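You operate a simulated robot arm through the tools that you are given. There is no shell and no other tool.

The job below is to be done with a simulated robot arm. You get a single attempt, and the scene is never put back.

Task
Wet and crimp the dumpling on the white block in the steel frame.
Fine: blue brush, green crimper, both put back; squash nothing. Set down upright: blue pastry brush, green crimper. A coat counts when it lies all over at full strength: go over it till it gets no stronger.

It is judged by the outcome, as a careful person would: the job done as asked, and still so three seconds after it is handed in. It fails if anything else is knocked over, pushed out of place, dropped, spilled or broken.

Robot
A 6-joint arm with a two-finger parallel gripper, fixed in place. Base frame: the origin is at the foot of the arm, x ahead of it, y to its left, z up; the work surface is at about z = 800. Lengths are in mm, angles in degrees, forces in N, time in s.
With the tool pointing down near the work surface it reaches from about 580 to 940 mm from the base axis. Its first joint turns from -149.0 to 149.0 degrees. Payload 3.43 kg.
The tool frame sits at the grasp point between the pads (the TCP): z along the fingers, y along the line on which they close. The tips reach 34 mm beyond it. Largest opening 128 mm; finger width 24, thickness 12; the body of the gripper, 48 by 130 mm, starts 96 mm behind the TCP.
Orientation is that of the tool frame in the base frame, as a unit quaternion [x, y, z, w]. With the fingers straight down and closing along the base's y, the tool's x points along the base's -x, its y along +y and its z along -z.

Tools
- The arm moves only by the tool jog_arm. Its argument "steps" is a list of rows, each a list of 7 numbers: the shift along the base's x, y, z in m, then the turn, a rotation vector about the base's x, y, z in degrees, then the opening, from 0 (shut) to 1 (fully open). In form: [[x, y, z, ax, ay, az, hand], ...]. A call has 1 to 20 rows; each row shifts and turns the commanded pose from where the row before left it. Rows are played at 5 a second. More than 50 mm and 8.6 degrees between two rows, or a gripper value outside its range, and nothing of the call is played. Where a pose cannot be reached the arm comes as near as it can. A force on the tool above 50 N (or 10 N above the force at the start of the call, whichever is more), or a blocked arm, ends the call early, and 0.2 s more pass. The fingers move at their own pace (about 108 mm/s each) and stop on an object; they squeeze with about 44 N. The grip force told is the motor's: it shows also when the fingers shut on nothing. Time passes only in rows, and 0.2 s behind the last, so rows that do not move let the fingers close. The reply holds the time, the measured pose of the TCP, the force on the tool along the base axes, the opening and the grip force, in the units named above and with some noise, with the torque about the TCP (base axes, N m) and any sound that the robot's microphone picked up.
- Cameras (640 x 400 px; columns grow to the right, rows downward): "scene" is fixed at [53.9, -656.1, 1612.8]; the picture's right is [0.93, -0.38, 0.00], its down [-0.17, -0.43, -0.89] and it looks along [0.33, 0.82, -0.46] (base axes); focal length 326 px, centre (320, 200). "wrist" rides on the gripper at [76, -11, -160] in the tool frame; the picture's right is [0.15, 0.99, 0.00], its down [-0.88, 0.13, -0.46] and it looks along [-0.45, 0.07, 0.89] (tool axes); focal length 234 px, centre (320, 200). There is no depth. A picture from a camera that has moved, and an enlarged one, comes with that camera's place and axes in the base frame and with its lens. The place of the scene camera against the robot may be out by one fixed shift of up to 12 mm in any direction.
- get_image(camera): a new picture of that camera. No time passes.
- slide_trunk(by): slides the trunk up (or, below 0, down) by that many mm; the arm rides with it, the base frame stays. It gives what a move gives, with no picture.
- zoom(camera, box): a new picture of the part [left, top, right, bottom] of that camera's present view, enlarged. No time passes.
- job_done(): hands the job in; it is judged then, once.

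Places have to be worked out from the pictures, the camera data and where the tool is seen. Open the gripper and draw the arm clear of the work before you hand the job in, unless the task says otherwise.

The tools are called after "Emit:" by a JSON object that holds its "api" and its "payload". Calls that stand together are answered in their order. jog_arm: Moves the arm, as the interface text tells. Its arguments: {"type":"object","properties":{"steps":{"type":"array"}},"required":["steps"]} The other tools are called the same way: slide_trunk (by) slides the trunk up or down; get_image (camera) takes a picture; zoom (camera, box) takes an enlarged picture of a part of a camera's view; job_done () hands the job in.

At the start:

```text
time: 0.0
eef_pos: [635.3, 521.9, 1102.4]
tool_rot: [0.0, 1.0, 0.0, -0.001]
force: [0.9, 0.2, 0.5]
moment: [-0.02, 0.01, -0.02]
opening: 128.0
grip_force: 0.1
trunk travel left (down, up): [-650.0, 60.0]
```

scene: 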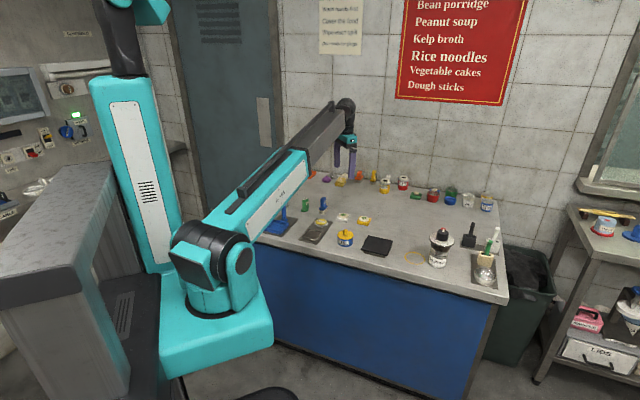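
wrist: 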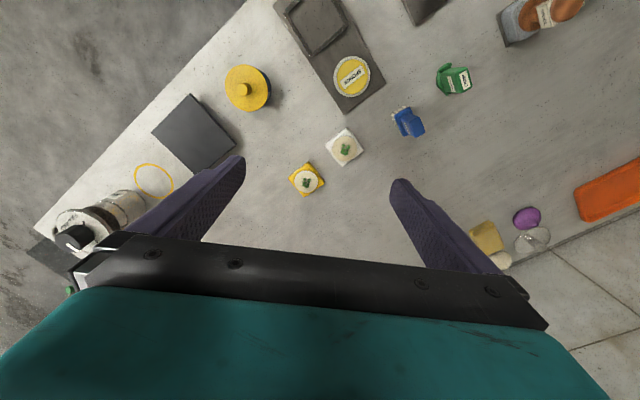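

I start by looking closely at the table from both cameras before moving anything.

Emit:
{"api": "zoom", "payload": {"camera": "scene", "box": [260, 160, 400, 260]}}

Emit:
{"api": "zoom", "payload": {"camera": "scene", "box": [370, 160, 510, 290]}}

Emit:
{"api": "zoom", "payload": {"camera": "wrist", "box": [220, 0, 480, 200]}}

Emit:
{"api": "zoom", "payload": {"camera": "wrist", "box": [20, 50, 300, 280]}}

```text
4.00 times, centred on (330, 210) of scene
camera zoom: at [53.9, -656.1, 1612.8], right [0.93, -0.38, 0.0], down [-0.17, -0.43, -0.89], along [0.33, 0.82, -0.46], focal length 1303 px, centre (280, 160)
```

zoom: 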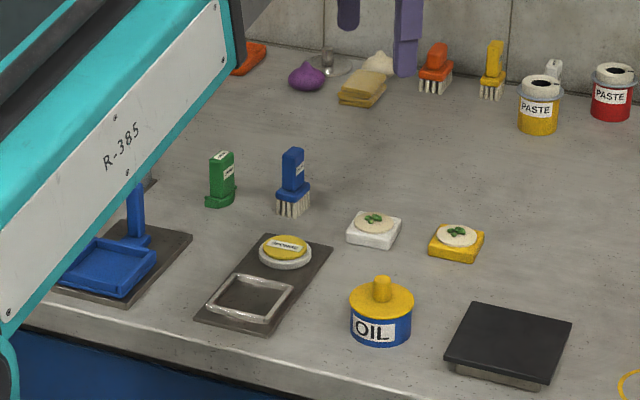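

```text
3.08 times, centred on (440, 225) of scene
camera zoom: at [53.9, -656.1, 1612.8], right [0.93, -0.38, 0.0], down [-0.17, -0.43, -0.89], along [0.33, 0.82, -0.46], focal length 1002 px, centre (-49, 123)
```

zoom: 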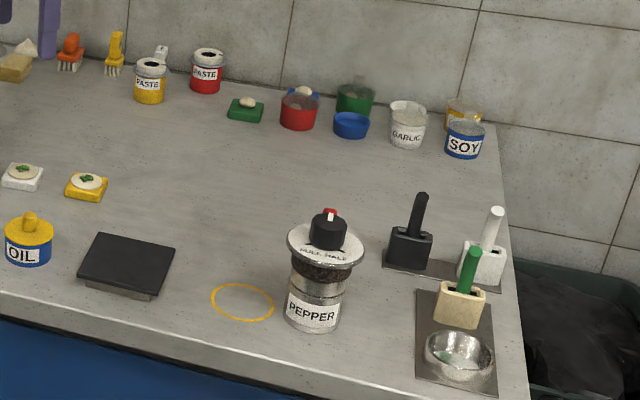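

```text
2.00 times, centred on (350, 100) of wrist
camera zoom: at [560.8, 508.9, 1262.1], right [-0.15, 0.99, 0.0], down [0.88, 0.13, 0.46], along [0.45, 0.07, -0.89], focal length 468 px, centre (260, 400)
```

zoom: 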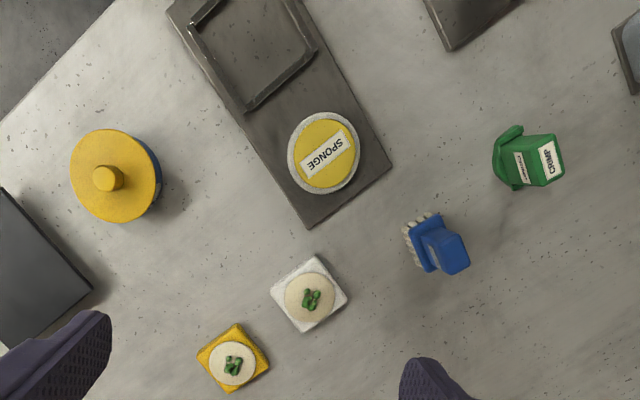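

```text
1.74 times, centred on (160, 165) of wrist
camera zoom: at [560.8, 508.9, 1262.1], right [-0.15, 0.99, 0.0], down [0.88, 0.13, 0.46], along [0.45, 0.07, -0.89], focal length 407 px, centre (598, 261)
```

zoom: 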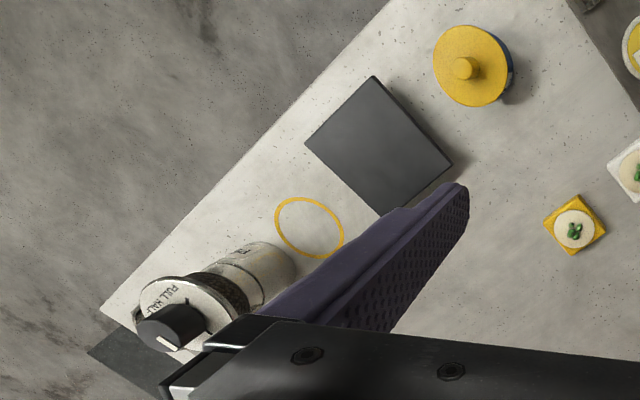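

The white block looks to be near (668, 572), the brush near (596, 651), the crimper near (534, 709), the sponge near (547, 560) and the steel frame near (485, 491). I'll move over the white block, staying high, for a better view.

Emit:
{"api": "jog_arm", "payload": {"steps": [[0.015, 0.025, -0.04, 0, 0, 0, 1], [0.015, 0.025, -0.04, 0, 0, 0, 1], [0, 0, -0.03, 0, 0, 0, 1], [0, 0, 0, 0, 0, 0, 1]]}}

Emit:
{"api": "get_image", "payload": {"camera": "wrist"}}

```text
time: 1.0
eef_pos: [666.4, 572.9, 990.0]
tool_rot: [0.0, 1.0, 0.0, 0.0]
force: [-0.8, -0.1, -0.8]
moment: [0.0, -0.01, 0.02]
opening: 128.0
grip_force: 0.0
trunk travel left (down, up): [-650.0, 60.0]
```

```text
taken
camera wrist: at [590.2, 561.5, 1149.7], right [-0.15, 0.99, 0.0], down [0.88, 0.13, 0.46], along [0.45, 0.07, -0.89], focal length 234 px, centre (320, 200)
```

wrist: 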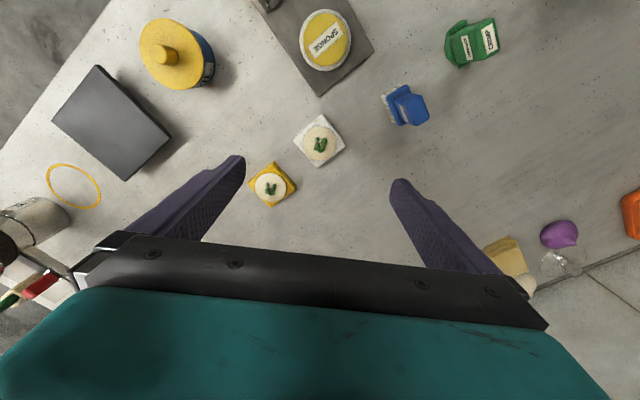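

The block sits near (664, 572). I'll zoom in on the block, brush, crimper and sponge to judge their shapes, angles and heights.

Emit:
{"api": "zoom", "payload": {"camera": "wrist", "box": [230, 90, 390, 210]}}

Emit:
{"api": "zoom", "payload": {"camera": "wrist", "box": [360, 0, 520, 140]}}

Emit:
{"api": "zoom", "payload": {"camera": "scene", "box": [295, 190, 345, 250]}}

Emit:
{"api": "zoom", "payload": {"camera": "scene", "box": [330, 200, 390, 240]}}

```text
3.33 times, centred on (310, 150) of wrist
camera zoom: at [590.2, 561.5, 1149.7], right [-0.15, 0.99, 0.0], down [0.88, 0.13, 0.46], along [0.45, 0.07, -0.89], focal length 781 px, centre (353, 367)
```

zoom: 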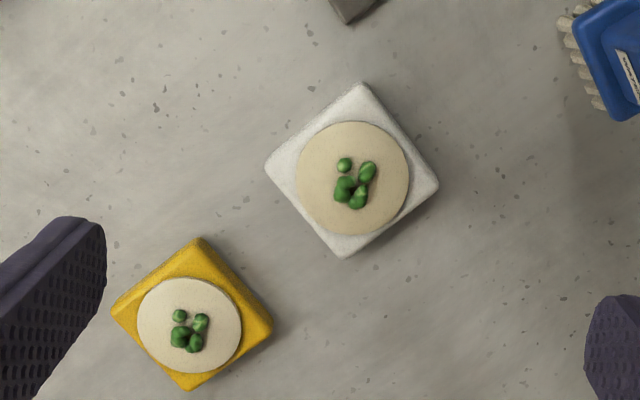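

```text
2.86 times, centred on (440, 70) of wrist
camera zoom: at [590.2, 561.5, 1149.7], right [-0.15, 0.99, 0.0], down [0.88, 0.13, 0.46], along [0.45, 0.07, -0.89], focal length 669 px, centre (-23, 571)
```

zoom: 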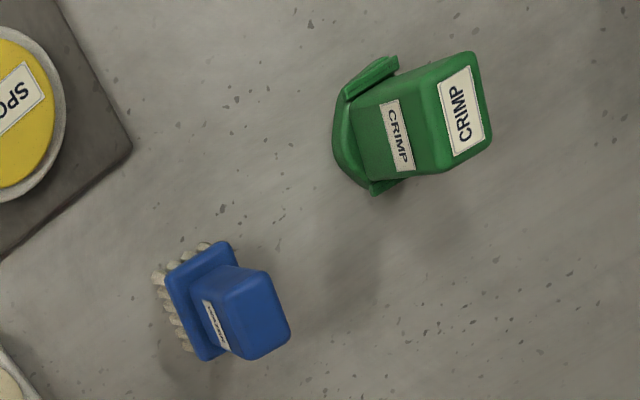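

```text
6.67 times, centred on (320, 220) of scene
camera zoom: at [53.9, -656.1, 1612.8], right [0.93, -0.38, 0.0], down [-0.17, -0.43, -0.89], along [0.33, 0.82, -0.46], focal length 2171 px, centre (320, 67)
```

zoom: 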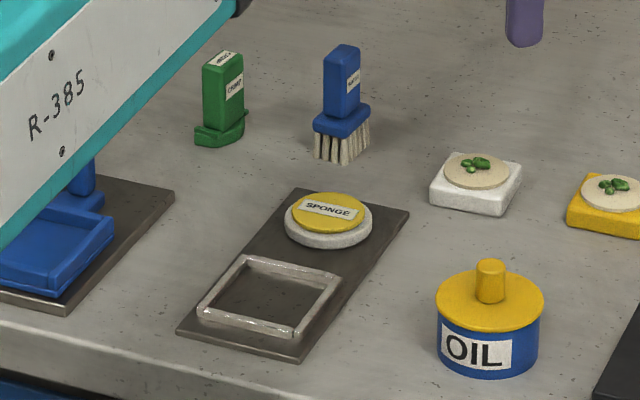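

```text
10.00 times, centred on (360, 220) of scene
camera zoom: at [53.9, -656.1, 1612.8], right [0.93, -0.38, 0.0], down [-0.17, -0.43, -0.89], along [0.33, 0.82, -0.46], focal length 3257 px, centre (-80, 0)
```

zoom: 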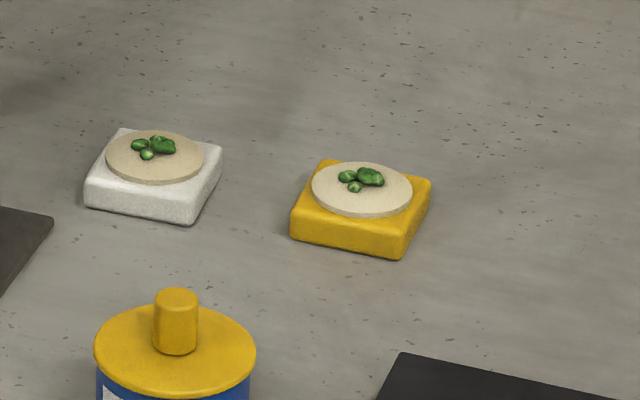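

The block is about 52 mm square, roughly 15 mm tall and centred near (668, 573), with its edges at about 47°. Next I'll move over the brush and crimper to see them properly.

Emit:
{"api": "jog_arm", "payload": {"steps": [[-0.025, 0.03, -0.02, 0, 0, 0, 1], [-0.025, 0.03, -0.02, 0, 0, 0, 1], [-0.025, 0.03, 0, 0, 0, 0, 1], [0, 0, 0, 0, 0, 0, 1]]}}

Emit:
{"api": "get_image", "payload": {"camera": "wrist"}}

Emit:
{"api": "zoom", "payload": {"camera": "wrist", "box": [200, 30, 440, 190]}}

Emit:
{"api": "zoom", "payload": {"camera": "scene", "box": [295, 190, 330, 225]}}

```text
time: 2.0
eef_pos: [589.4, 663.5, 952.7]
tool_rot: [-0.001, 1.0, 0.001, 0.0]
force: [-0.6, -0.3, -0.3]
moment: [-0.01, 0.01, 0.02]
opening: 127.9
grip_force: 0.1
trunk travel left (down, up): [-650.0, 60.0]
```

```text
taken
camera wrist: at [514.9, 652.1, 1111.5], right [-0.15, 0.99, 0.0], down [0.88, 0.13, 0.46], along [0.45, 0.07, -0.89], focal length 234 px, centre (320, 200)
```

wrist: 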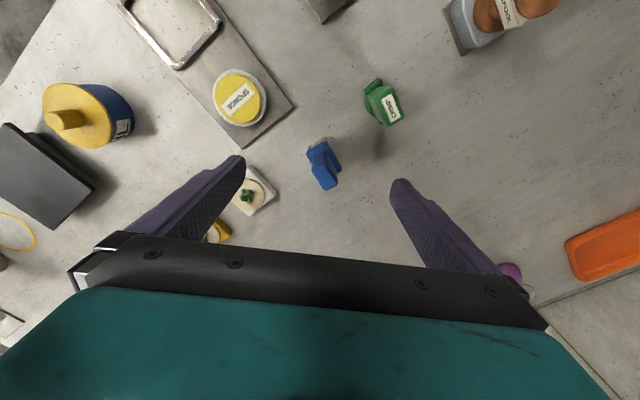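

```text
2.50 times, centred on (320, 110) of wrist
camera zoom: at [514.9, 652.1, 1111.5], right [-0.15, 0.99, 0.0], down [0.88, 0.13, 0.46], along [0.45, 0.07, -0.89], focal length 585 px, centre (320, 425)
```

zoom: 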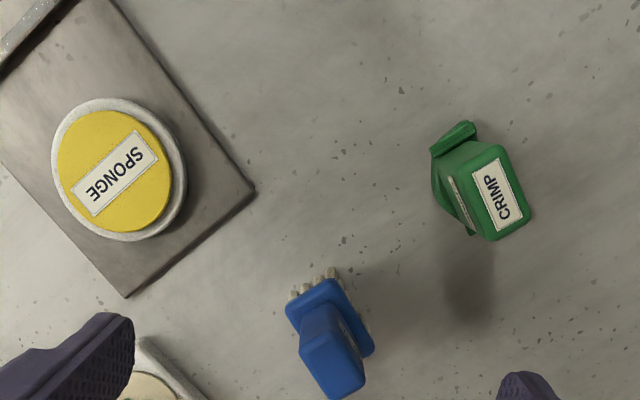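

```text
11.43 times, centred on (312, 208) of scene
camera zoom: at [53.9, -656.1, 1612.8], right [0.93, -0.38, 0.0], down [-0.17, -0.43, -0.89], along [0.33, 0.82, -0.46], focal length 3722 px, centre (406, 114)
```

zoom: 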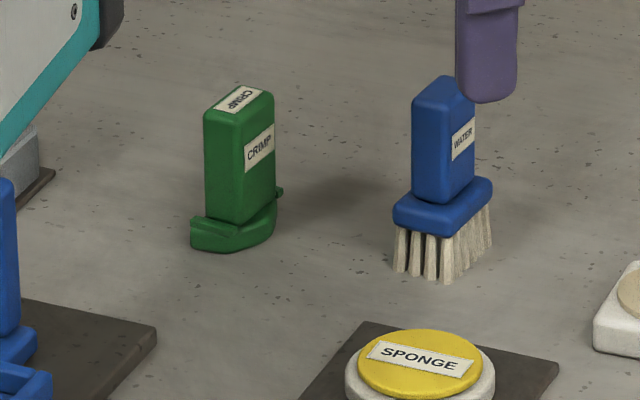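

The brush (marked WATER) stands about 88 mm tall and the crimper about 68 mm; the tray lies at about 45°. I'll turn the tool 46° and hover above the white block at a medium opening to measure its pose.

Emit:
{"api": "jog_arm", "payload": {"steps": [[0.0131, -0.0151, 0, 0, 0, 7.67, 0.65], [0.0131, -0.0151, 0, 0, 0, 7.67, 0.65], [0.0131, -0.0151, 0, 0, 0, 7.67, 0.65], [0.0131, -0.0151, 0, 0, 0, 7.67, 0.65], [0.0131, -0.0151, 0, 0, 0, 7.67, 0.65], [0.0131, -0.0151, 0, 0, 0, 7.67, 0.65], [0, 0, -0.03, 0, 0, 0, 0.65], [0, 0, -0.02, 0, 0, 0, 0.65], [0, 0, 0, 0, 0, 0, 0.65]]}}

Emit:
{"api": "get_image", "payload": {"camera": "wrist"}}

Emit:
{"api": "zoom", "payload": {"camera": "wrist", "box": [200, 100, 440, 250]}}

```text
time: 4.0
eef_pos: [669.0, 568.7, 903.7]
tool_rot: [-0.392, 0.92, -0.001, -0.001]
force: [-0.6, 0.6, -0.2]
moment: [0.02, -0.02, 0.02]
opening: 83.0
grip_force: 0.0
trunk travel left (down, up): [-650.0, 60.0]
```

```text
taken
camera wrist: at [625.2, 505.8, 1062.2], right [-0.81, 0.58, 0.0], down [0.52, 0.72, 0.46], along [0.27, 0.37, -0.89], focal length 234 px, centre (320, 200)
```

wrist: 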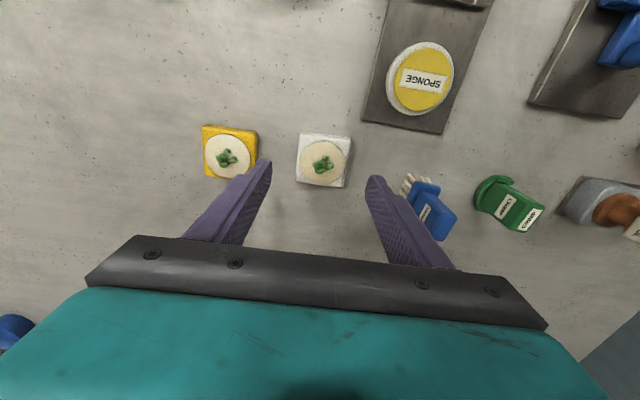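

```text
2.67 times, centred on (320, 175) of wrist
camera zoom: at [625.2, 505.8, 1062.2], right [-0.81, 0.58, 0.0], down [0.52, 0.72, 0.46], along [0.27, 0.37, -0.89], focal length 624 px, centre (320, 267)
```

zoom: 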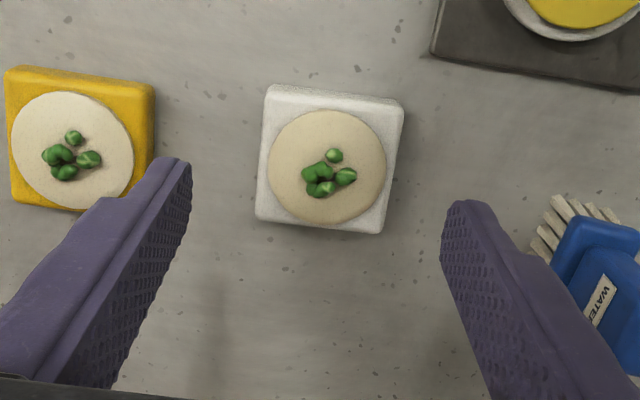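

The block centre comes out at about (669, 574), with a side of about 53 mm. Before gripping I'll look at the steel frame with the same tool angle to see its size, angle and rim height.

Emit:
{"api": "jog_arm", "payload": {"steps": [[-0.045, -0.018, 0.01, 0, 0, 0, 0.65], [-0.045, -0.018, 0, 0, 0, 0, 0.65], [-0.045, -0.018, 0, 0, 0, 0, 0.65], [-0.045, -0.018, -0.01, 0, 0, 0, 0.65], [0, 0, 0, 0, 0, 0, 0.65]]}}

Emit:
{"api": "get_image", "payload": {"camera": "wrist"}}

Emit:
{"api": "zoom", "payload": {"camera": "wrist", "box": [200, 90, 440, 240]}}

```text
time: 5.2
eef_pos: [490.2, 496.7, 901.9]
tool_rot: [-0.391, 0.92, 0.0, 0.0]
force: [0.0, 0.0, -0.9]
moment: [0.0, -0.01, 0.03]
opening: 83.4
grip_force: 0.1
trunk travel left (down, up): [-650.0, 60.0]
```

```text
taken
camera wrist: at [447.2, 434.2, 1060.9], right [-0.81, 0.58, 0.0], down [0.52, 0.72, 0.46], along [0.27, 0.37, -0.89], focal length 234 px, centre (320, 200)
```

wrist: 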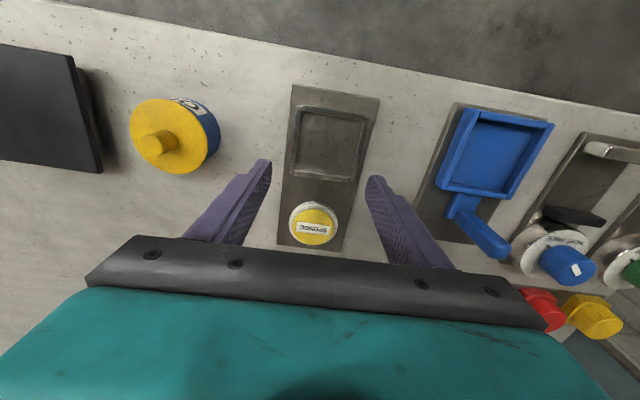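

```text
2.67 times, centred on (320, 165) of wrist
camera zoom: at [447.2, 434.2, 1060.9], right [-0.81, 0.58, 0.0], down [0.52, 0.72, 0.46], along [0.27, 0.37, -0.89], focal length 624 px, centre (320, 293)
```

zoom: 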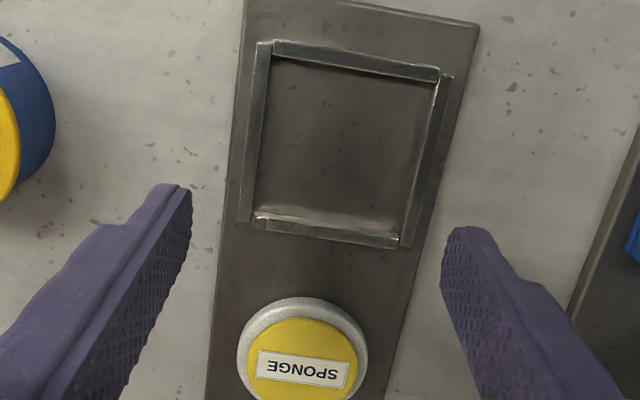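

The frame's inside measures about 63 mm, centred near (477.5, 492), and its angle matches the tool's. I'll zoom the scene camera to compare the block height with the rim height.

Emit:
{"api": "zoom", "payload": {"camera": "scene", "box": [336, 208, 360, 223]}}

Emit:
{"api": "zoom", "payload": {"camera": "scene", "box": [298, 216, 338, 246]}}

```text
16.00 times, centred on (348, 216) of scene
camera zoom: at [53.9, -656.1, 1612.8], right [0.93, -0.38, 0.0], down [-0.17, -0.43, -0.89], along [0.33, 0.82, -0.46], focal length 5211 px, centre (-128, -48)
```

zoom: 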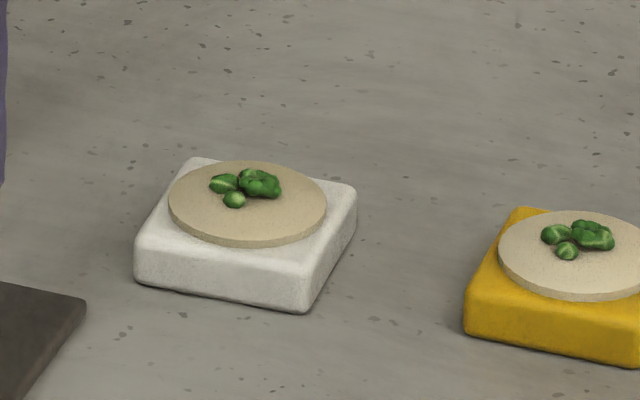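

```text
13.33 times, centred on (318, 231) of scene
camera zoom: at [53.9, -656.1, 1612.8], right [0.93, -0.38, 0.0], down [-0.17, -0.43, -0.89], along [0.33, 0.82, -0.46], focal length 4342 px, centre (347, -213)
```

zoom: 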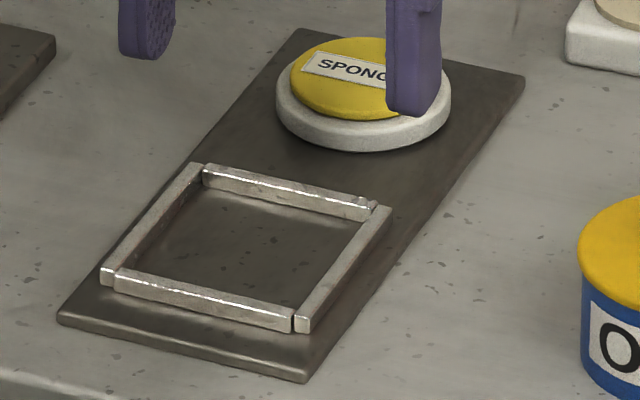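

The block is about 16 mm tall and the frame rim only about 6 mm, so I can grip the block's upper half. I'm going back over the block, corrected to (669.3, 574.3), and lowering partway.

Emit:
{"api": "jog_arm", "payload": {"steps": [[0.045, 0.0195, 0.01, 0, 0, 0, 0.65], [0.045, 0.0195, 0, 0, 0, 0, 0.65], [0.045, 0.0195, 0, 0, 0, 0, 0.65], [0.044, 0.0195, -0.01, 0, 0, 0, 0.65], [0, 0, -0.02, 0, 0, 0, 0.65], [0, 0, -0.015, 0, 0, 0, 0.65], [0, 0, 0, 0, 0, 0, 0.65]]}}

Emit:
{"api": "zoom", "payload": {"camera": "wrist", "box": [200, 100, 440, 250]}}

Emit:
{"api": "zoom", "payload": {"camera": "scene", "box": [324, 195, 372, 225]}}

```text
time: 6.8
eef_pos: [672.1, 575.6, 868.3]
tool_rot: [-0.391, 0.921, 0.0, 0.0]
force: [-0.8, -0.9, 0.2]
moment: [0.0, -0.01, -0.02]
opening: 83.2
grip_force: 0.0
trunk travel left (down, up): [-650.0, 60.0]
```

```text
2.67 times, centred on (320, 175) of wrist
camera zoom: at [627.7, 512.1, 1027.6], right [-0.81, 0.58, 0.0], down [0.52, 0.72, 0.46], along [0.27, 0.37, -0.89], focal length 624 px, centre (320, 267)
```

zoom: 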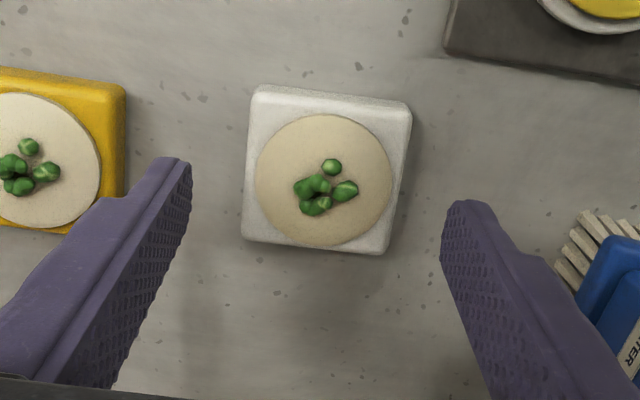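

```text
13.33 times, centred on (348, 210) of scene
camera zoom: at [53.9, -656.1, 1612.8], right [0.93, -0.38, 0.0], down [-0.17, -0.43, -0.89], along [0.33, 0.82, -0.46], focal length 4342 px, centre (-53, 67)
```

zoom: 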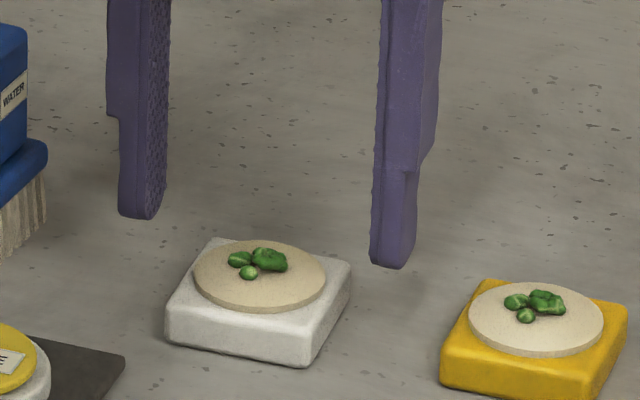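

The block centre is again (669.7, 574.1), turned about 2° more than the tool. I'll correct that and lower until the tips are about 7 mm above the table, then look.

Emit:
{"api": "jog_arm", "payload": {"steps": [[-0.0026, -0.0016, 0, 0, 0, 2, 0.6], [0, 0, -0.014, 0, 0, 0, 0.6], [0, 0, -0.012, 0, 0, 0, 0.6], [0, 0, 0, 0, 0, 0, 0.6]]}}

Emit:
{"api": "zoom", "payload": {"camera": "wrist", "box": [200, 100, 440, 250]}}

Emit:
{"api": "zoom", "payload": {"camera": "scene", "box": [324, 195, 372, 225]}}

```text
time: 7.8
eef_pos: [667.6, 573.3, 843.2]
tool_rot: [-0.407, 0.913, 0.001, 0.0]
force: [-0.7, 0.5, -0.1]
moment: [-0.04, -0.02, 0.01]
opening: 77.0
grip_force: 0.1
trunk travel left (down, up): [-650.0, 60.0]
```

```text
2.67 times, centred on (320, 175) of wrist
camera zoom: at [625.5, 508.7, 1001.9], right [-0.83, 0.55, 0.0], down [0.49, 0.74, 0.46], along [0.25, 0.38, -0.89], focal length 624 px, centre (320, 267)
```

zoom: 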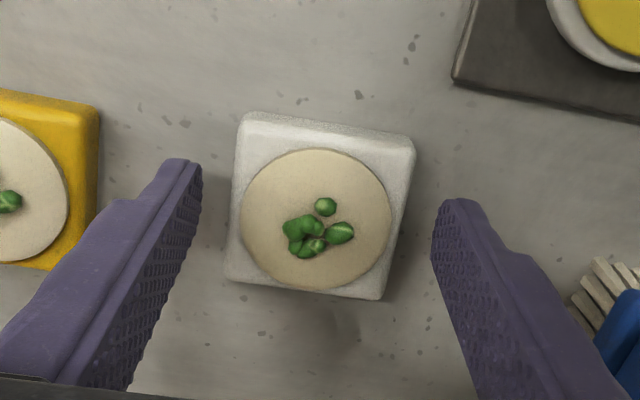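

```text
13.33 times, centred on (348, 210) of scene
camera zoom: at [53.9, -656.1, 1612.8], right [0.93, -0.38, 0.0], down [-0.17, -0.43, -0.89], along [0.33, 0.82, -0.46], focal length 4342 px, centre (-53, 67)
```

zoom: 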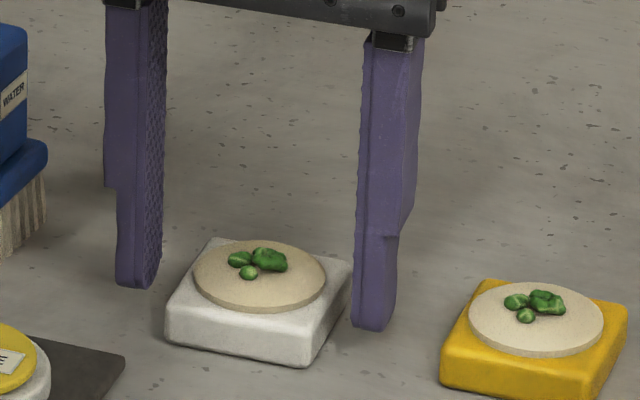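

The fingers straddle the block centrally, with tips clear of the table and the dumpling. I'll close on it.

Emit:
{"api": "jog_arm", "payload": {"steps": [[0, 0, 0, 0, 0, 0, 0.45], [0, 0, 0, 0, 0, 0, 0.3], [0, 0, 0, 0, 0, 0, 0.3], [0, 0, 0, 0, 0, 0, 0.3]]}}

Emit:
{"api": "zoom", "payload": {"camera": "wrist", "box": [200, 100, 440, 250]}}

Emit:
{"api": "zoom", "payload": {"camera": "scene", "box": [324, 195, 372, 225]}}

```text
time: 8.8
eef_pos: [667.5, 573.4, 841.9]
tool_rot: [-0.407, 0.914, 0.001, 0.0]
force: [0.4, -0.5, 0.1]
moment: [-0.03, 0.0, -0.02]
opening: 55.0
grip_force: 44.1
trunk travel left (down, up): [-650.0, 60.0]
```

```text
2.67 times, centred on (320, 175) of wrist
camera zoom: at [625.5, 508.7, 1002.0], right [-0.83, 0.55, 0.0], down [0.49, 0.74, 0.46], along [0.25, 0.38, -0.89], focal length 624 px, centre (320, 267)
```

zoom: 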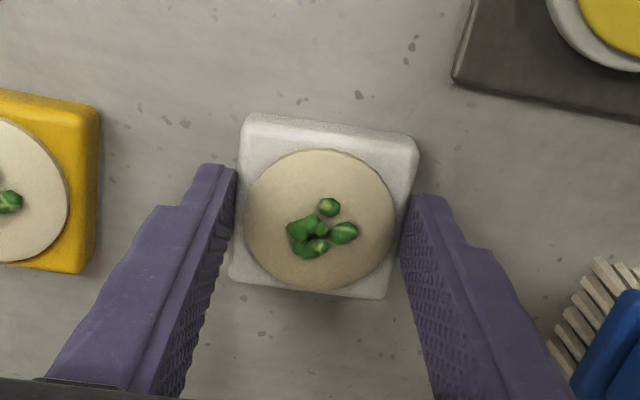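

```text
13.33 times, centred on (348, 210) of scene
camera zoom: at [53.9, -656.1, 1612.8], right [0.93, -0.38, 0.0], down [-0.17, -0.43, -0.89], along [0.33, 0.82, -0.46], focal length 4342 px, centre (-53, 67)
```

zoom: 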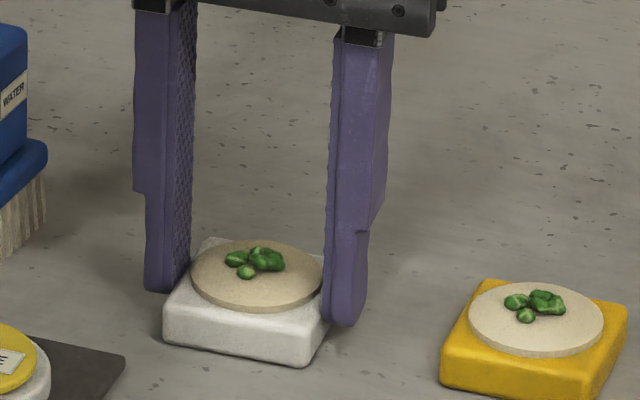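

The block is held at 55 mm with the fingers clear of the wrapper. I'll lift slowly and check that it stays level.

Emit:
{"api": "jog_arm", "payload": {"steps": [[0, 0, 0.003, 0, 0, 0, 0.3], [0, 0, 0.006, 0, 0, 0, 0.3], [0, 0, 0.01, 0, 0, 0, 0.3], [0, 0, 0.01, 0, 0, 0, 0.3], [0, 0, 0.01, 0, 0, 0, 0.3], [0, 0, 0.006, 0, 0, 0, 0.3], [0, 0, 0, 0, 0, 0, 0.3]]}}

Emit:
{"api": "zoom", "payload": {"camera": "wrist", "box": [200, 100, 440, 250]}}

Emit:
{"api": "zoom", "payload": {"camera": "scene", "box": [324, 190, 372, 220]}}

```text
time: 10.4
eef_pos: [666.2, 574.8, 888.6]
tool_rot: [-0.406, 0.914, 0.001, 0.0]
force: [-1.0, 0.5, -0.4]
moment: [0.04, 0.0, -0.04]
opening: 38.3
grip_force: 0.0
trunk travel left (down, up): [-650.0, 60.0]
```

```text
2.67 times, centred on (320, 175) of wrist
camera zoom: at [624.4, 509.9, 1046.5], right [-0.83, 0.55, 0.0], down [0.49, 0.74, 0.46], along [0.25, 0.38, -0.89], focal length 624 px, centre (320, 267)
```

zoom: 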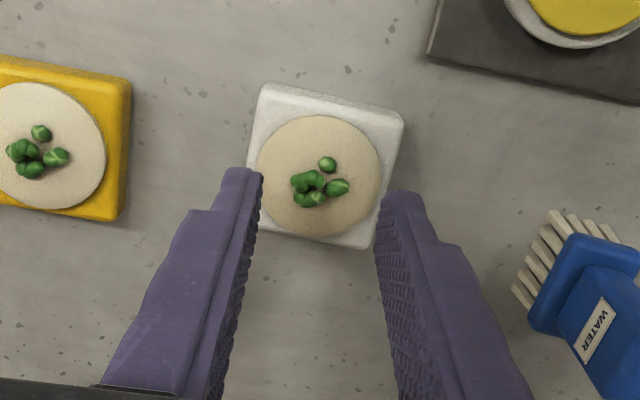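

```text
13.33 times, centred on (348, 205) of scene
camera zoom: at [53.9, -656.1, 1612.8], right [0.93, -0.38, 0.0], down [-0.17, -0.43, -0.89], along [0.33, 0.82, -0.46], focal length 4342 px, centre (-53, 133)
```

zoom: 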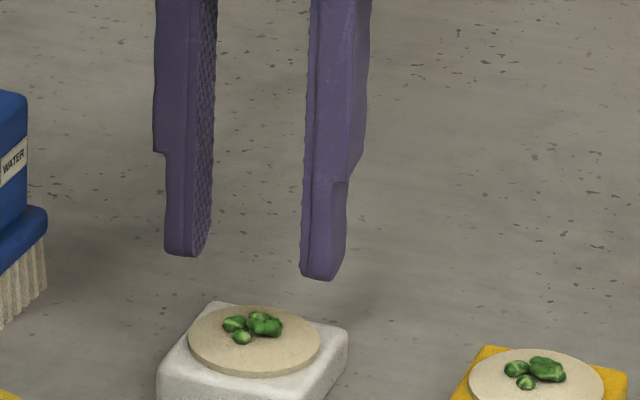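

The fingers slipped off the block's rounded top edge: the opening dropped to 38 mm while the block stayed on the table, turned by about 3°. I'll re-open, re-centre, undo the turn and grip lower.

Emit:
{"api": "jog_arm", "payload": {"steps": [[0, 0, 0, 0, 0, 0, 0.6], [0.0025, 0.0013, 0, 0, 0, -3, 0.6], [0, 0, 0, 0, 0, 0, 0.6], [0, 0, -0.02, 0, 0, 0, 0.6], [0, 0, 0, 0, 0, 0, 0.6]]}}

Emit:
{"api": "zoom", "payload": {"camera": "wrist", "box": [200, 100, 440, 250]}}

Emit:
{"api": "zoom", "payload": {"camera": "scene", "box": [324, 195, 372, 225]}}

```text
time: 11.6
eef_pos: [668.0, 576.9, 868.0]
tool_rot: [-0.383, 0.924, -0.001, 0.0]
force: [0.1, 0.8, 0.1]
moment: [-0.03, -0.01, -0.02]
opening: 76.7
grip_force: 0.1
trunk travel left (down, up): [-650.0, 60.0]
```

```text
2.67 times, centred on (320, 175) of wrist
camera zoom: at [623.7, 514.6, 1027.1], right [-0.8, 0.6, 0.0], down [0.53, 0.71, 0.46], along [0.27, 0.37, -0.89], focal length 624 px, centre (320, 267)
```

zoom: 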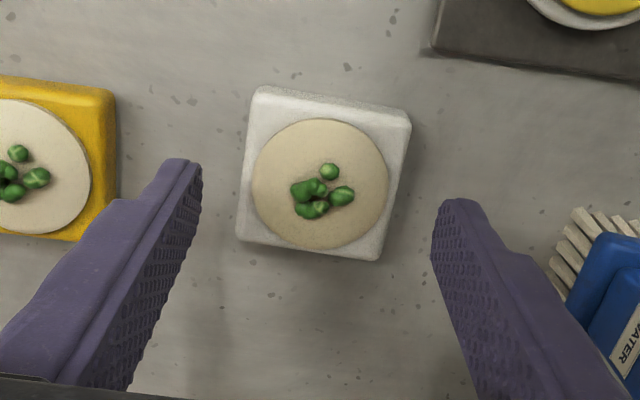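

```text
13.33 times, centred on (348, 210) of scene
camera zoom: at [53.9, -656.1, 1612.8], right [0.93, -0.38, 0.0], down [-0.17, -0.43, -0.89], along [0.33, 0.82, -0.46], focal length 4342 px, centre (-53, 67)
```

zoom: 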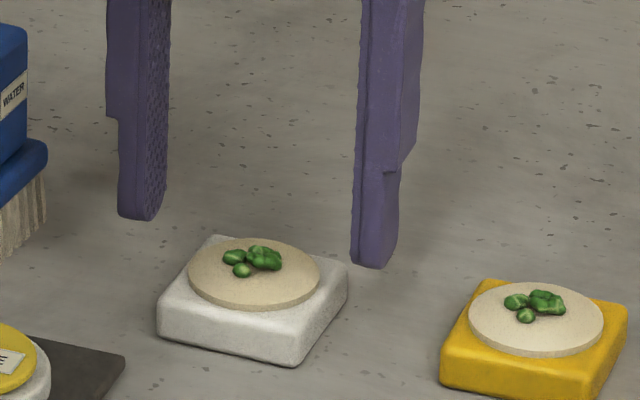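

The tool is lined up (45° against the block's 44.6°) and centred within about 1 mm. I'll lower to tips about 4 mm above the table and close with full squeeze.

Emit:
{"api": "jog_arm", "payload": {"steps": [[0.001, 0, -0.015, 0, 0, 0, 0.6], [0, 0, -0.01, 0, 0, 0, 0.6], [0, 0, -0.0047, 0, 0, 0, 0.6], [0, 0, 0, 0, 0, 0, 0.6], [0, 0, 0, 0, 0, 0, 0.4], [0, 0, 0, 0, 0, 0, 0.2], [0, 0, 0, 0, 0, 0, 0.2], [0, 0, 0, 0, 0, 0, 0.2]]}}

Emit:
{"api": "zoom", "payload": {"camera": "wrist", "box": [200, 100, 440, 250]}}

Emit:
{"api": "zoom", "payload": {"camera": "scene", "box": [324, 195, 372, 225]}}

```text
time: 13.4
eef_pos: [668.9, 575.8, 838.1]
tool_rot: [-0.383, 0.924, 0.0, 0.0]
force: [0.4, 0.1, 0.2]
moment: [0.02, 0.01, 0.02]
opening: 55.3
grip_force: 43.9
trunk travel left (down, up): [-650.0, 60.0]
```

```text
2.67 times, centred on (320, 175) of wrist
camera zoom: at [624.3, 513.1, 996.9], right [-0.8, 0.6, 0.0], down [0.53, 0.72, 0.46], along [0.27, 0.37, -0.89], focal length 624 px, centre (320, 267)
```

zoom: 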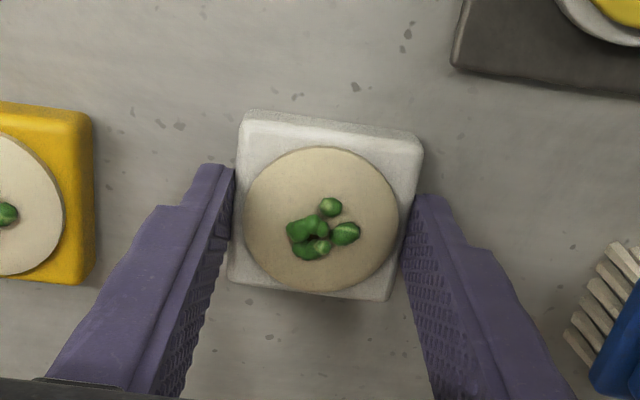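

```text
13.33 times, centred on (348, 210) of scene
camera zoom: at [53.9, -656.1, 1612.8], right [0.93, -0.38, 0.0], down [-0.17, -0.43, -0.89], along [0.33, 0.82, -0.46], focal length 4342 px, centre (-53, 67)
```

zoom: 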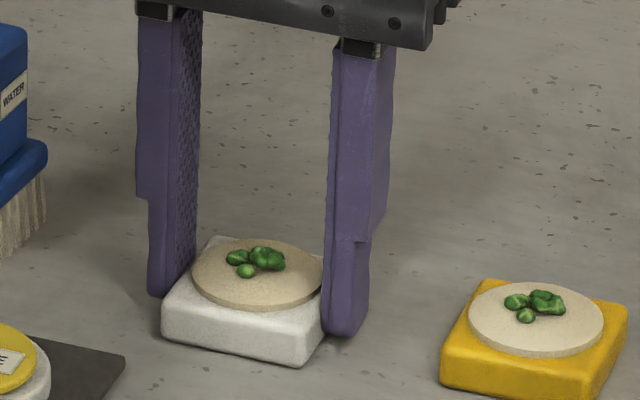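

Grip reads 55.3 mm again, now about 4 mm deeper. I'll lift just a few millimetres and check that it holds.

Emit:
{"api": "jog_arm", "payload": {"steps": [[0, 0, 0.003, 0, 0, 0, 0.2], [0, 0, 0.004, 0, 0, 0, 0.2], [0, 0, 0, 0, 0, 0, 0.2]]}}

Emit:
{"api": "zoom", "payload": {"camera": "scene", "box": [324, 195, 372, 225]}}

```text
time: 14.2
eef_pos: [669.0, 575.4, 845.6]
tool_rot: [-0.383, 0.924, 0.0, 0.0]
force: [-0.4, 0.5, -1.2]
moment: [0.01, 0.0, 0.04]
opening: 54.9
grip_force: 43.9
trunk travel left (down, up): [-650.0, 60.0]
```

```text
13.33 times, centred on (348, 210) of scene
camera zoom: at [53.9, -656.1, 1612.8], right [0.93, -0.38, 0.0], down [-0.17, -0.43, -0.89], along [0.33, 0.82, -0.46], focal length 4342 px, centre (-53, 67)
```

zoom: 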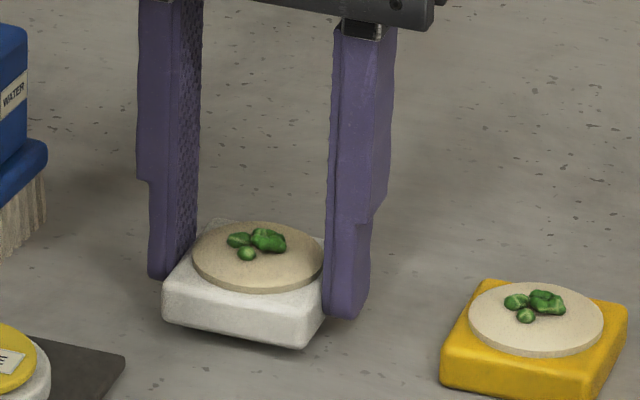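

The block is off the table and holding at 55 mm, with the dumpling in place. I'll raise it further and carry it gently toward the steel frame at (477.5, 492).

Emit:
{"api": "jog_arm", "payload": {"steps": [[0, 0, 0.008, 0, 0, 0, 0.2], [0, 0, 0.012, 0, 0, 0, 0.2], [0, 0, 0.012, 0, 0, 0, 0.2], [-0.005, -0.002, 0.008, 0, 0, 0, 0.2], [-0.012, -0.0055, 0, 0, 0, 0, 0.2], [-0.018, -0.008, 0, 0, 0, 0, 0.2], [-0.02, -0.009, 0, 0, 0, 0, 0.2], [-0.02, -0.009, 0, 0, 0, 0, 0.2], [-0.02, -0.009, 0, 0, 0, 0.6, 0.2], [-0.02, -0.009, 0, 0, 0, 0.6, 0.2], [-0.02, -0.009, 0, 0, 0, 0, 0.2], [-0.02, -0.009, 0, 0, 0, 0, 0.2], [-0.018, -0.007, 0, 0, 0, 0, 0.2], [-0.012, -0.005, 0, 0, 0, 0, 0.2], [-0.0055, -0.002, 0, 0, 0, 0, 0.2], [0, 0, 0, 0, 0, 0, 0.2]]}}

Emit:
{"api": "zoom", "payload": {"camera": "wrist", "box": [200, 90, 440, 240]}}

Emit:
{"api": "zoom", "payload": {"camera": "scene", "box": [295, 205, 343, 245]}}

```text
time: 17.6
eef_pos: [481.0, 491.1, 884.0]
tool_rot: [-0.393, 0.919, 0.0, 0.0]
force: [-0.1, 0.6, -1.3]
moment: [-0.02, 0.01, 0.02]
opening: 55.2
grip_force: 44.1
trunk travel left (down, up): [-650.0, 60.0]
```

```text
2.67 times, centred on (320, 165) of wrist
camera zoom: at [436.1, 428.2, 1043.3], right [-0.82, 0.58, 0.0], down [0.51, 0.73, 0.46], along [0.26, 0.37, -0.89], focal length 624 px, centre (320, 293)
```

zoom: 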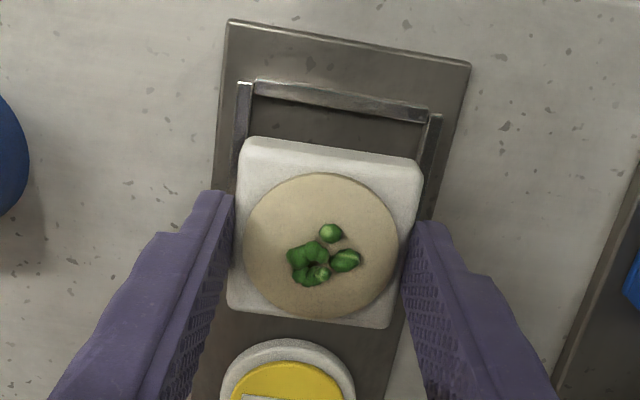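

```text
10.00 times, centred on (319, 225) of scene
camera zoom: at [53.9, -656.1, 1612.8], right [0.93, -0.38, 0.0], down [-0.17, -0.43, -0.89], along [0.33, 0.82, -0.46], focal length 3257 px, centre (330, -50)
```

zoom: 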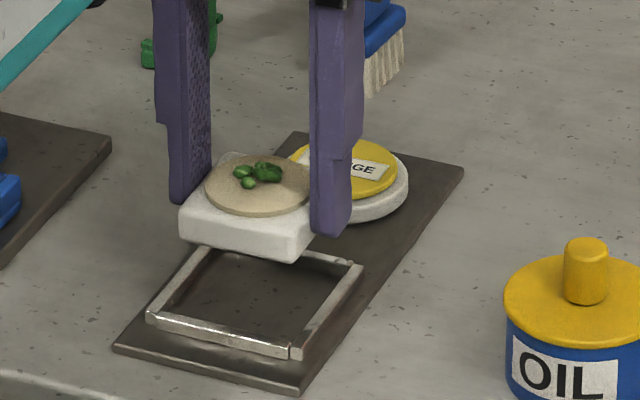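

Block and frame are parallel; the block centre is at about (480.4, 491.9) and the frame centre at about (478, 492.8). I'll shift by that and lower gently to just above the rim.

Emit:
{"api": "jog_arm", "payload": {"steps": [[-0.0024, 0.0009, 0, 0, 0, 0, 0.2], [0, 0, -0.008, 0, 0, 0, 0.2], [0, 0, -0.01, 0, 0, 0, 0.2], [0, 0, -0.008, 0, 0, 0, 0.2], [0, 0, -0.004, 0, 0, 0, 0.2], [0, 0, 0, 0, 0, 0, 0.2]]}}

Emit:
{"api": "zoom", "payload": {"camera": "wrist", "box": [200, 90, 440, 240]}}

Emit:
{"api": "zoom", "payload": {"camera": "scene", "box": [295, 215, 343, 245]}}

```text
time: 19.0
eef_pos: [476.9, 493.1, 853.1]
tool_rot: [-0.392, 0.92, 0.0, 0.0]
force: [0.4, -0.7, -0.6]
moment: [-0.03, 0.0, -0.01]
opening: 54.8
grip_force: 43.7
trunk travel left (down, up): [-650.0, 60.0]
```

```text
2.67 times, centred on (320, 165) of wrist
camera zoom: at [433.0, 429.8, 1012.6], right [-0.82, 0.58, 0.0], down [0.51, 0.73, 0.46], along [0.26, 0.37, -0.89], focal length 624 px, centre (320, 293)
```

zoom: 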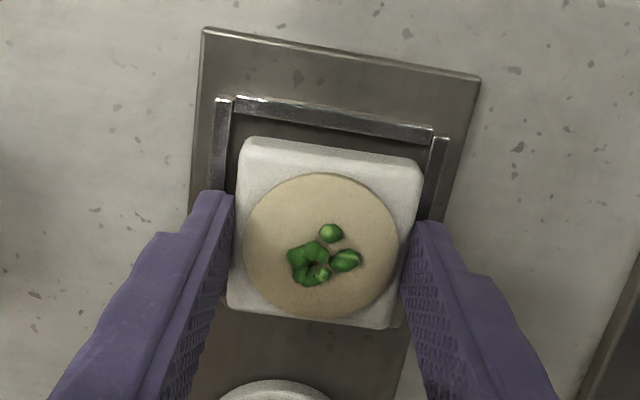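

```text
13.33 times, centred on (319, 230) of scene
camera zoom: at [53.9, -656.1, 1612.8], right [0.93, -0.38, 0.0], down [-0.17, -0.43, -0.89], along [0.33, 0.82, -0.46], focal length 4342 px, centre (333, -200)
```

zoom: 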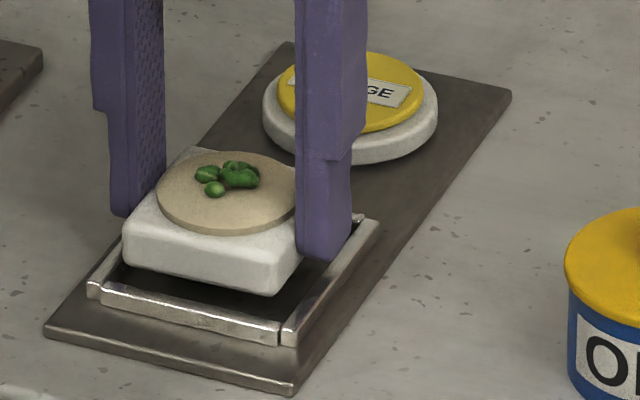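

The block hovers about 6 mm above the rim and is centred within about 1 mm on all sides. I'll lower it into the frame in small steps.

Emit:
{"api": "jog_arm", "payload": {"steps": [[-0.0005, -0.0003, -0.003, 0, 0, 0, 0.2], [0, 0, -0.002, 0, 0, 0, 0.2], [0, 0, -0.002, 0, 0, 0, 0.2], [0, 0, 0, 0, 0, 0, 0.2]]}}

Emit:
{"api": "zoom", "payload": {"camera": "wrist", "box": [200, 90, 440, 240]}}

Emit:
{"api": "zoom", "payload": {"camera": "scene", "box": [295, 215, 343, 245]}}

```text
time: 20.0
eef_pos: [473.9, 492.4, 846.6]
tool_rot: [-0.392, 0.92, -0.001, 0.001]
force: [0.8, -0.4, -0.3]
moment: [0.0, 0.02, 0.0]
opening: 54.8
grip_force: 43.8
trunk travel left (down, up): [-650.0, 60.0]
```

```text
2.67 times, centred on (320, 165) of wrist
camera zoom: at [431.3, 429.4, 1006.1], right [-0.82, 0.58, 0.0], down [0.51, 0.73, 0.46], along [0.26, 0.37, -0.89], focal length 624 px, centre (320, 293)
```

zoom: 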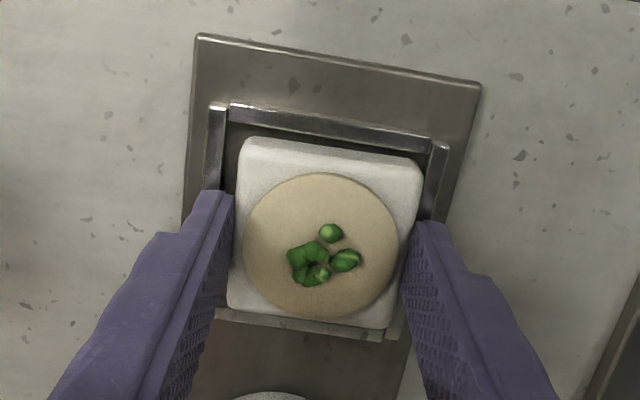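

```text
13.33 times, centred on (319, 230) of scene
camera zoom: at [53.9, -656.1, 1612.8], right [0.93, -0.38, 0.0], down [-0.17, -0.43, -0.89], along [0.33, 0.82, -0.46], focal length 4342 px, centre (333, -200)
```

zoom: 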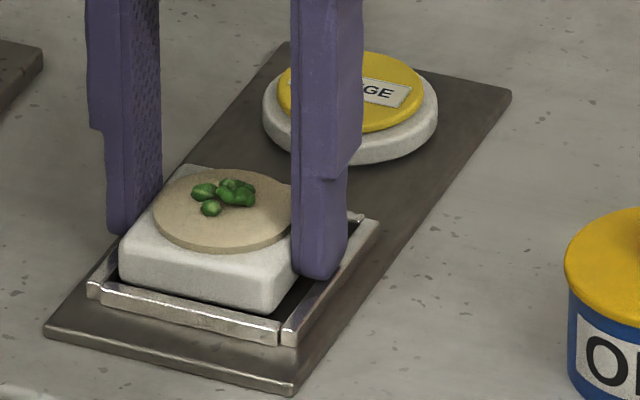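

The block bottom is at the rim, with gaps of about 5.8 mm at the near end and 3 and 1 mm at the sides. I'll nudge it 1 mm sideways and keep lowering in 1 mm steps.

Emit:
{"api": "jog_arm", "payload": {"steps": [[0.0008, -0.0008, 0, 0, 0, 0, 0.2], [0, 0, -0.001, 0, 0, 0, 0.2], [0, 0, -0.001, 0, 0, 0, 0.2], [0, 0, -0.001, 0, 0, 0, 0.2], [0, 0, 0, 0, 0, 0, 0.2]]}}

Emit:
{"api": "zoom", "payload": {"camera": "wrist", "box": [220, 110, 420, 235]}}

Emit:
{"api": "zoom", "payload": {"camera": "scene", "box": [297, 220, 329, 245]}}

```text
time: 21.2
eef_pos: [476.0, 490.6, 846.5]
tool_rot: [-0.394, 0.919, 0.002, 0.002]
force: [-2.9, 6.0, 31.2]
moment: [-0.13, 0.1, -0.13]
opening: 54.9
grip_force: 43.9
trunk travel left (down, up): [-650.0, 60.0]
```

```text
3.20 times, centred on (320, 172) of wrist
camera zoom: at [432.3, 427.6, 1005.7], right [-0.82, 0.58, 0.0], down [0.51, 0.72, 0.46], along [0.27, 0.38, -0.89], focal length 749 px, centre (320, 288)
```

zoom: 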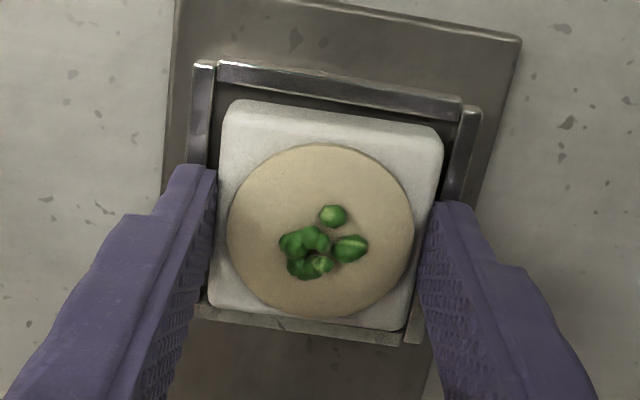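

```text
16.00 times, centred on (313, 232) of scene
camera zoom: at [53.9, -656.1, 1612.8], right [0.93, -0.38, 0.0], down [-0.17, -0.43, -0.89], along [0.33, 0.82, -0.46], focal length 5211 px, centre (432, -320)
```

zoom: 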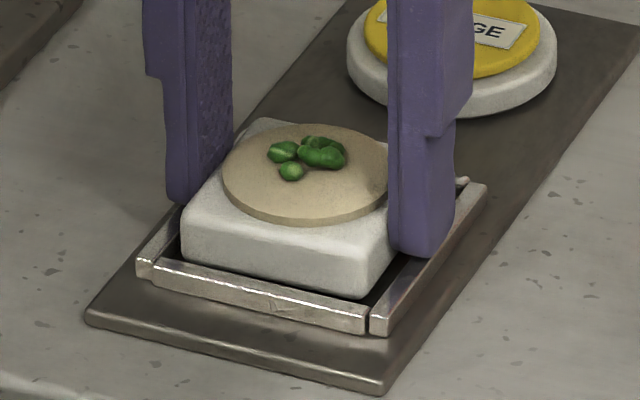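

The tool feels 31 N upward at z≈846.5, so the fingertips are on the rim and the block sits inside it. I'll ease off to take the load away, then open gently.

Emit:
{"api": "jog_arm", "payload": {"steps": [[0, 0, 0.001, 0, 0, 0, 0.2], [0, 0, 0.001, 0, 0, 0, 0.2], [0, 0, 0, 0, 0, 0, 0.2]]}}

Emit:
{"api": "zoom", "payload": {"camera": "scene", "box": [297, 220, 329, 245]}}

```text
time: 22.0
eef_pos: [476.4, 492.3, 847.0]
tool_rot: [-0.393, 0.919, 0.001, 0.001]
force: [-0.1, 7.5, 22.3]
moment: [0.3, 0.24, -0.01]
opening: 54.8
grip_force: 44.5
trunk travel left (down, up): [-650.0, 60.0]
```

```text
16.00 times, centred on (313, 232) of scene
camera zoom: at [53.9, -656.1, 1612.8], right [0.93, -0.38, 0.0], down [-0.17, -0.43, -0.89], along [0.33, 0.82, -0.46], focal length 5211 px, centre (432, -320)
```

zoom: 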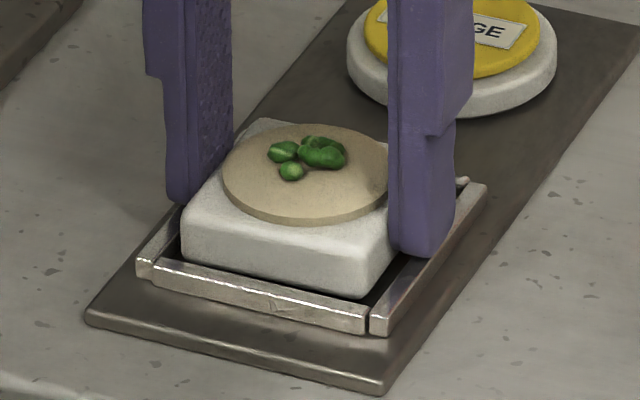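

There are still 22 N on the tool. I'll ease up another 1.5 mm before opening.

Emit:
{"api": "jog_arm", "payload": {"steps": [[0, 0, 0.0008, 0, 0, 0, 0.2], [0, 0, 0.0008, 0, 0, 0, 0.2], [0, 0, 0, 0, 0, 0, 0.2]]}}

Emit:
{"api": "zoom", "payload": {"camera": "wrist", "box": [220, 110, 420, 235]}}

Emit:
{"api": "zoom", "payload": {"camera": "scene", "box": [297, 220, 329, 245]}}

```text
time: 22.8
eef_pos: [475.9, 490.0, 846.8]
tool_rot: [-0.392, 0.92, -0.001, -0.002]
force: [-0.4, 0.8, -0.1]
moment: [0.06, 0.02, -0.02]
opening: 55.2
grip_force: 44.4
trunk travel left (down, up): [-650.0, 60.0]
```

```text
3.20 times, centred on (320, 172) of wrist
camera zoom: at [432.8, 428.0, 1006.4], right [-0.82, 0.58, 0.0], down [0.52, 0.73, 0.45], along [0.26, 0.37, -0.89], focal length 749 px, centre (320, 288)
```

zoom: 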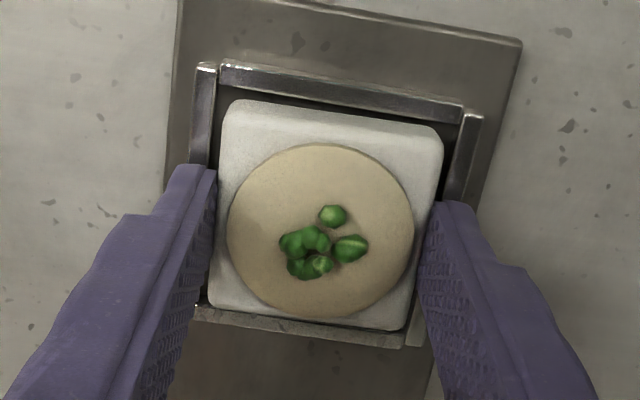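

```text
16.00 times, centred on (313, 232) of scene
camera zoom: at [53.9, -656.1, 1612.8], right [0.93, -0.38, 0.0], down [-0.17, -0.43, -0.89], along [0.33, 0.82, -0.46], focal length 5211 px, centre (432, -320)
```

zoom: 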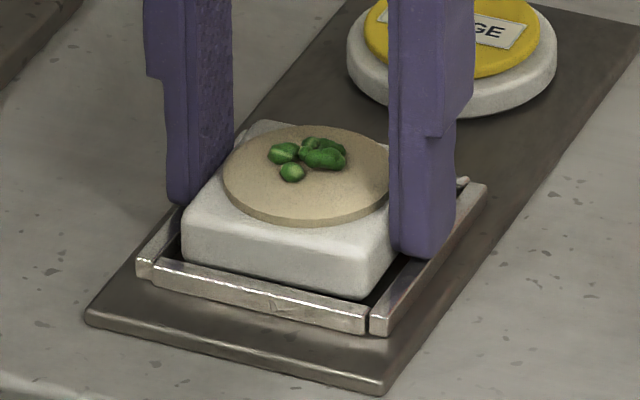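

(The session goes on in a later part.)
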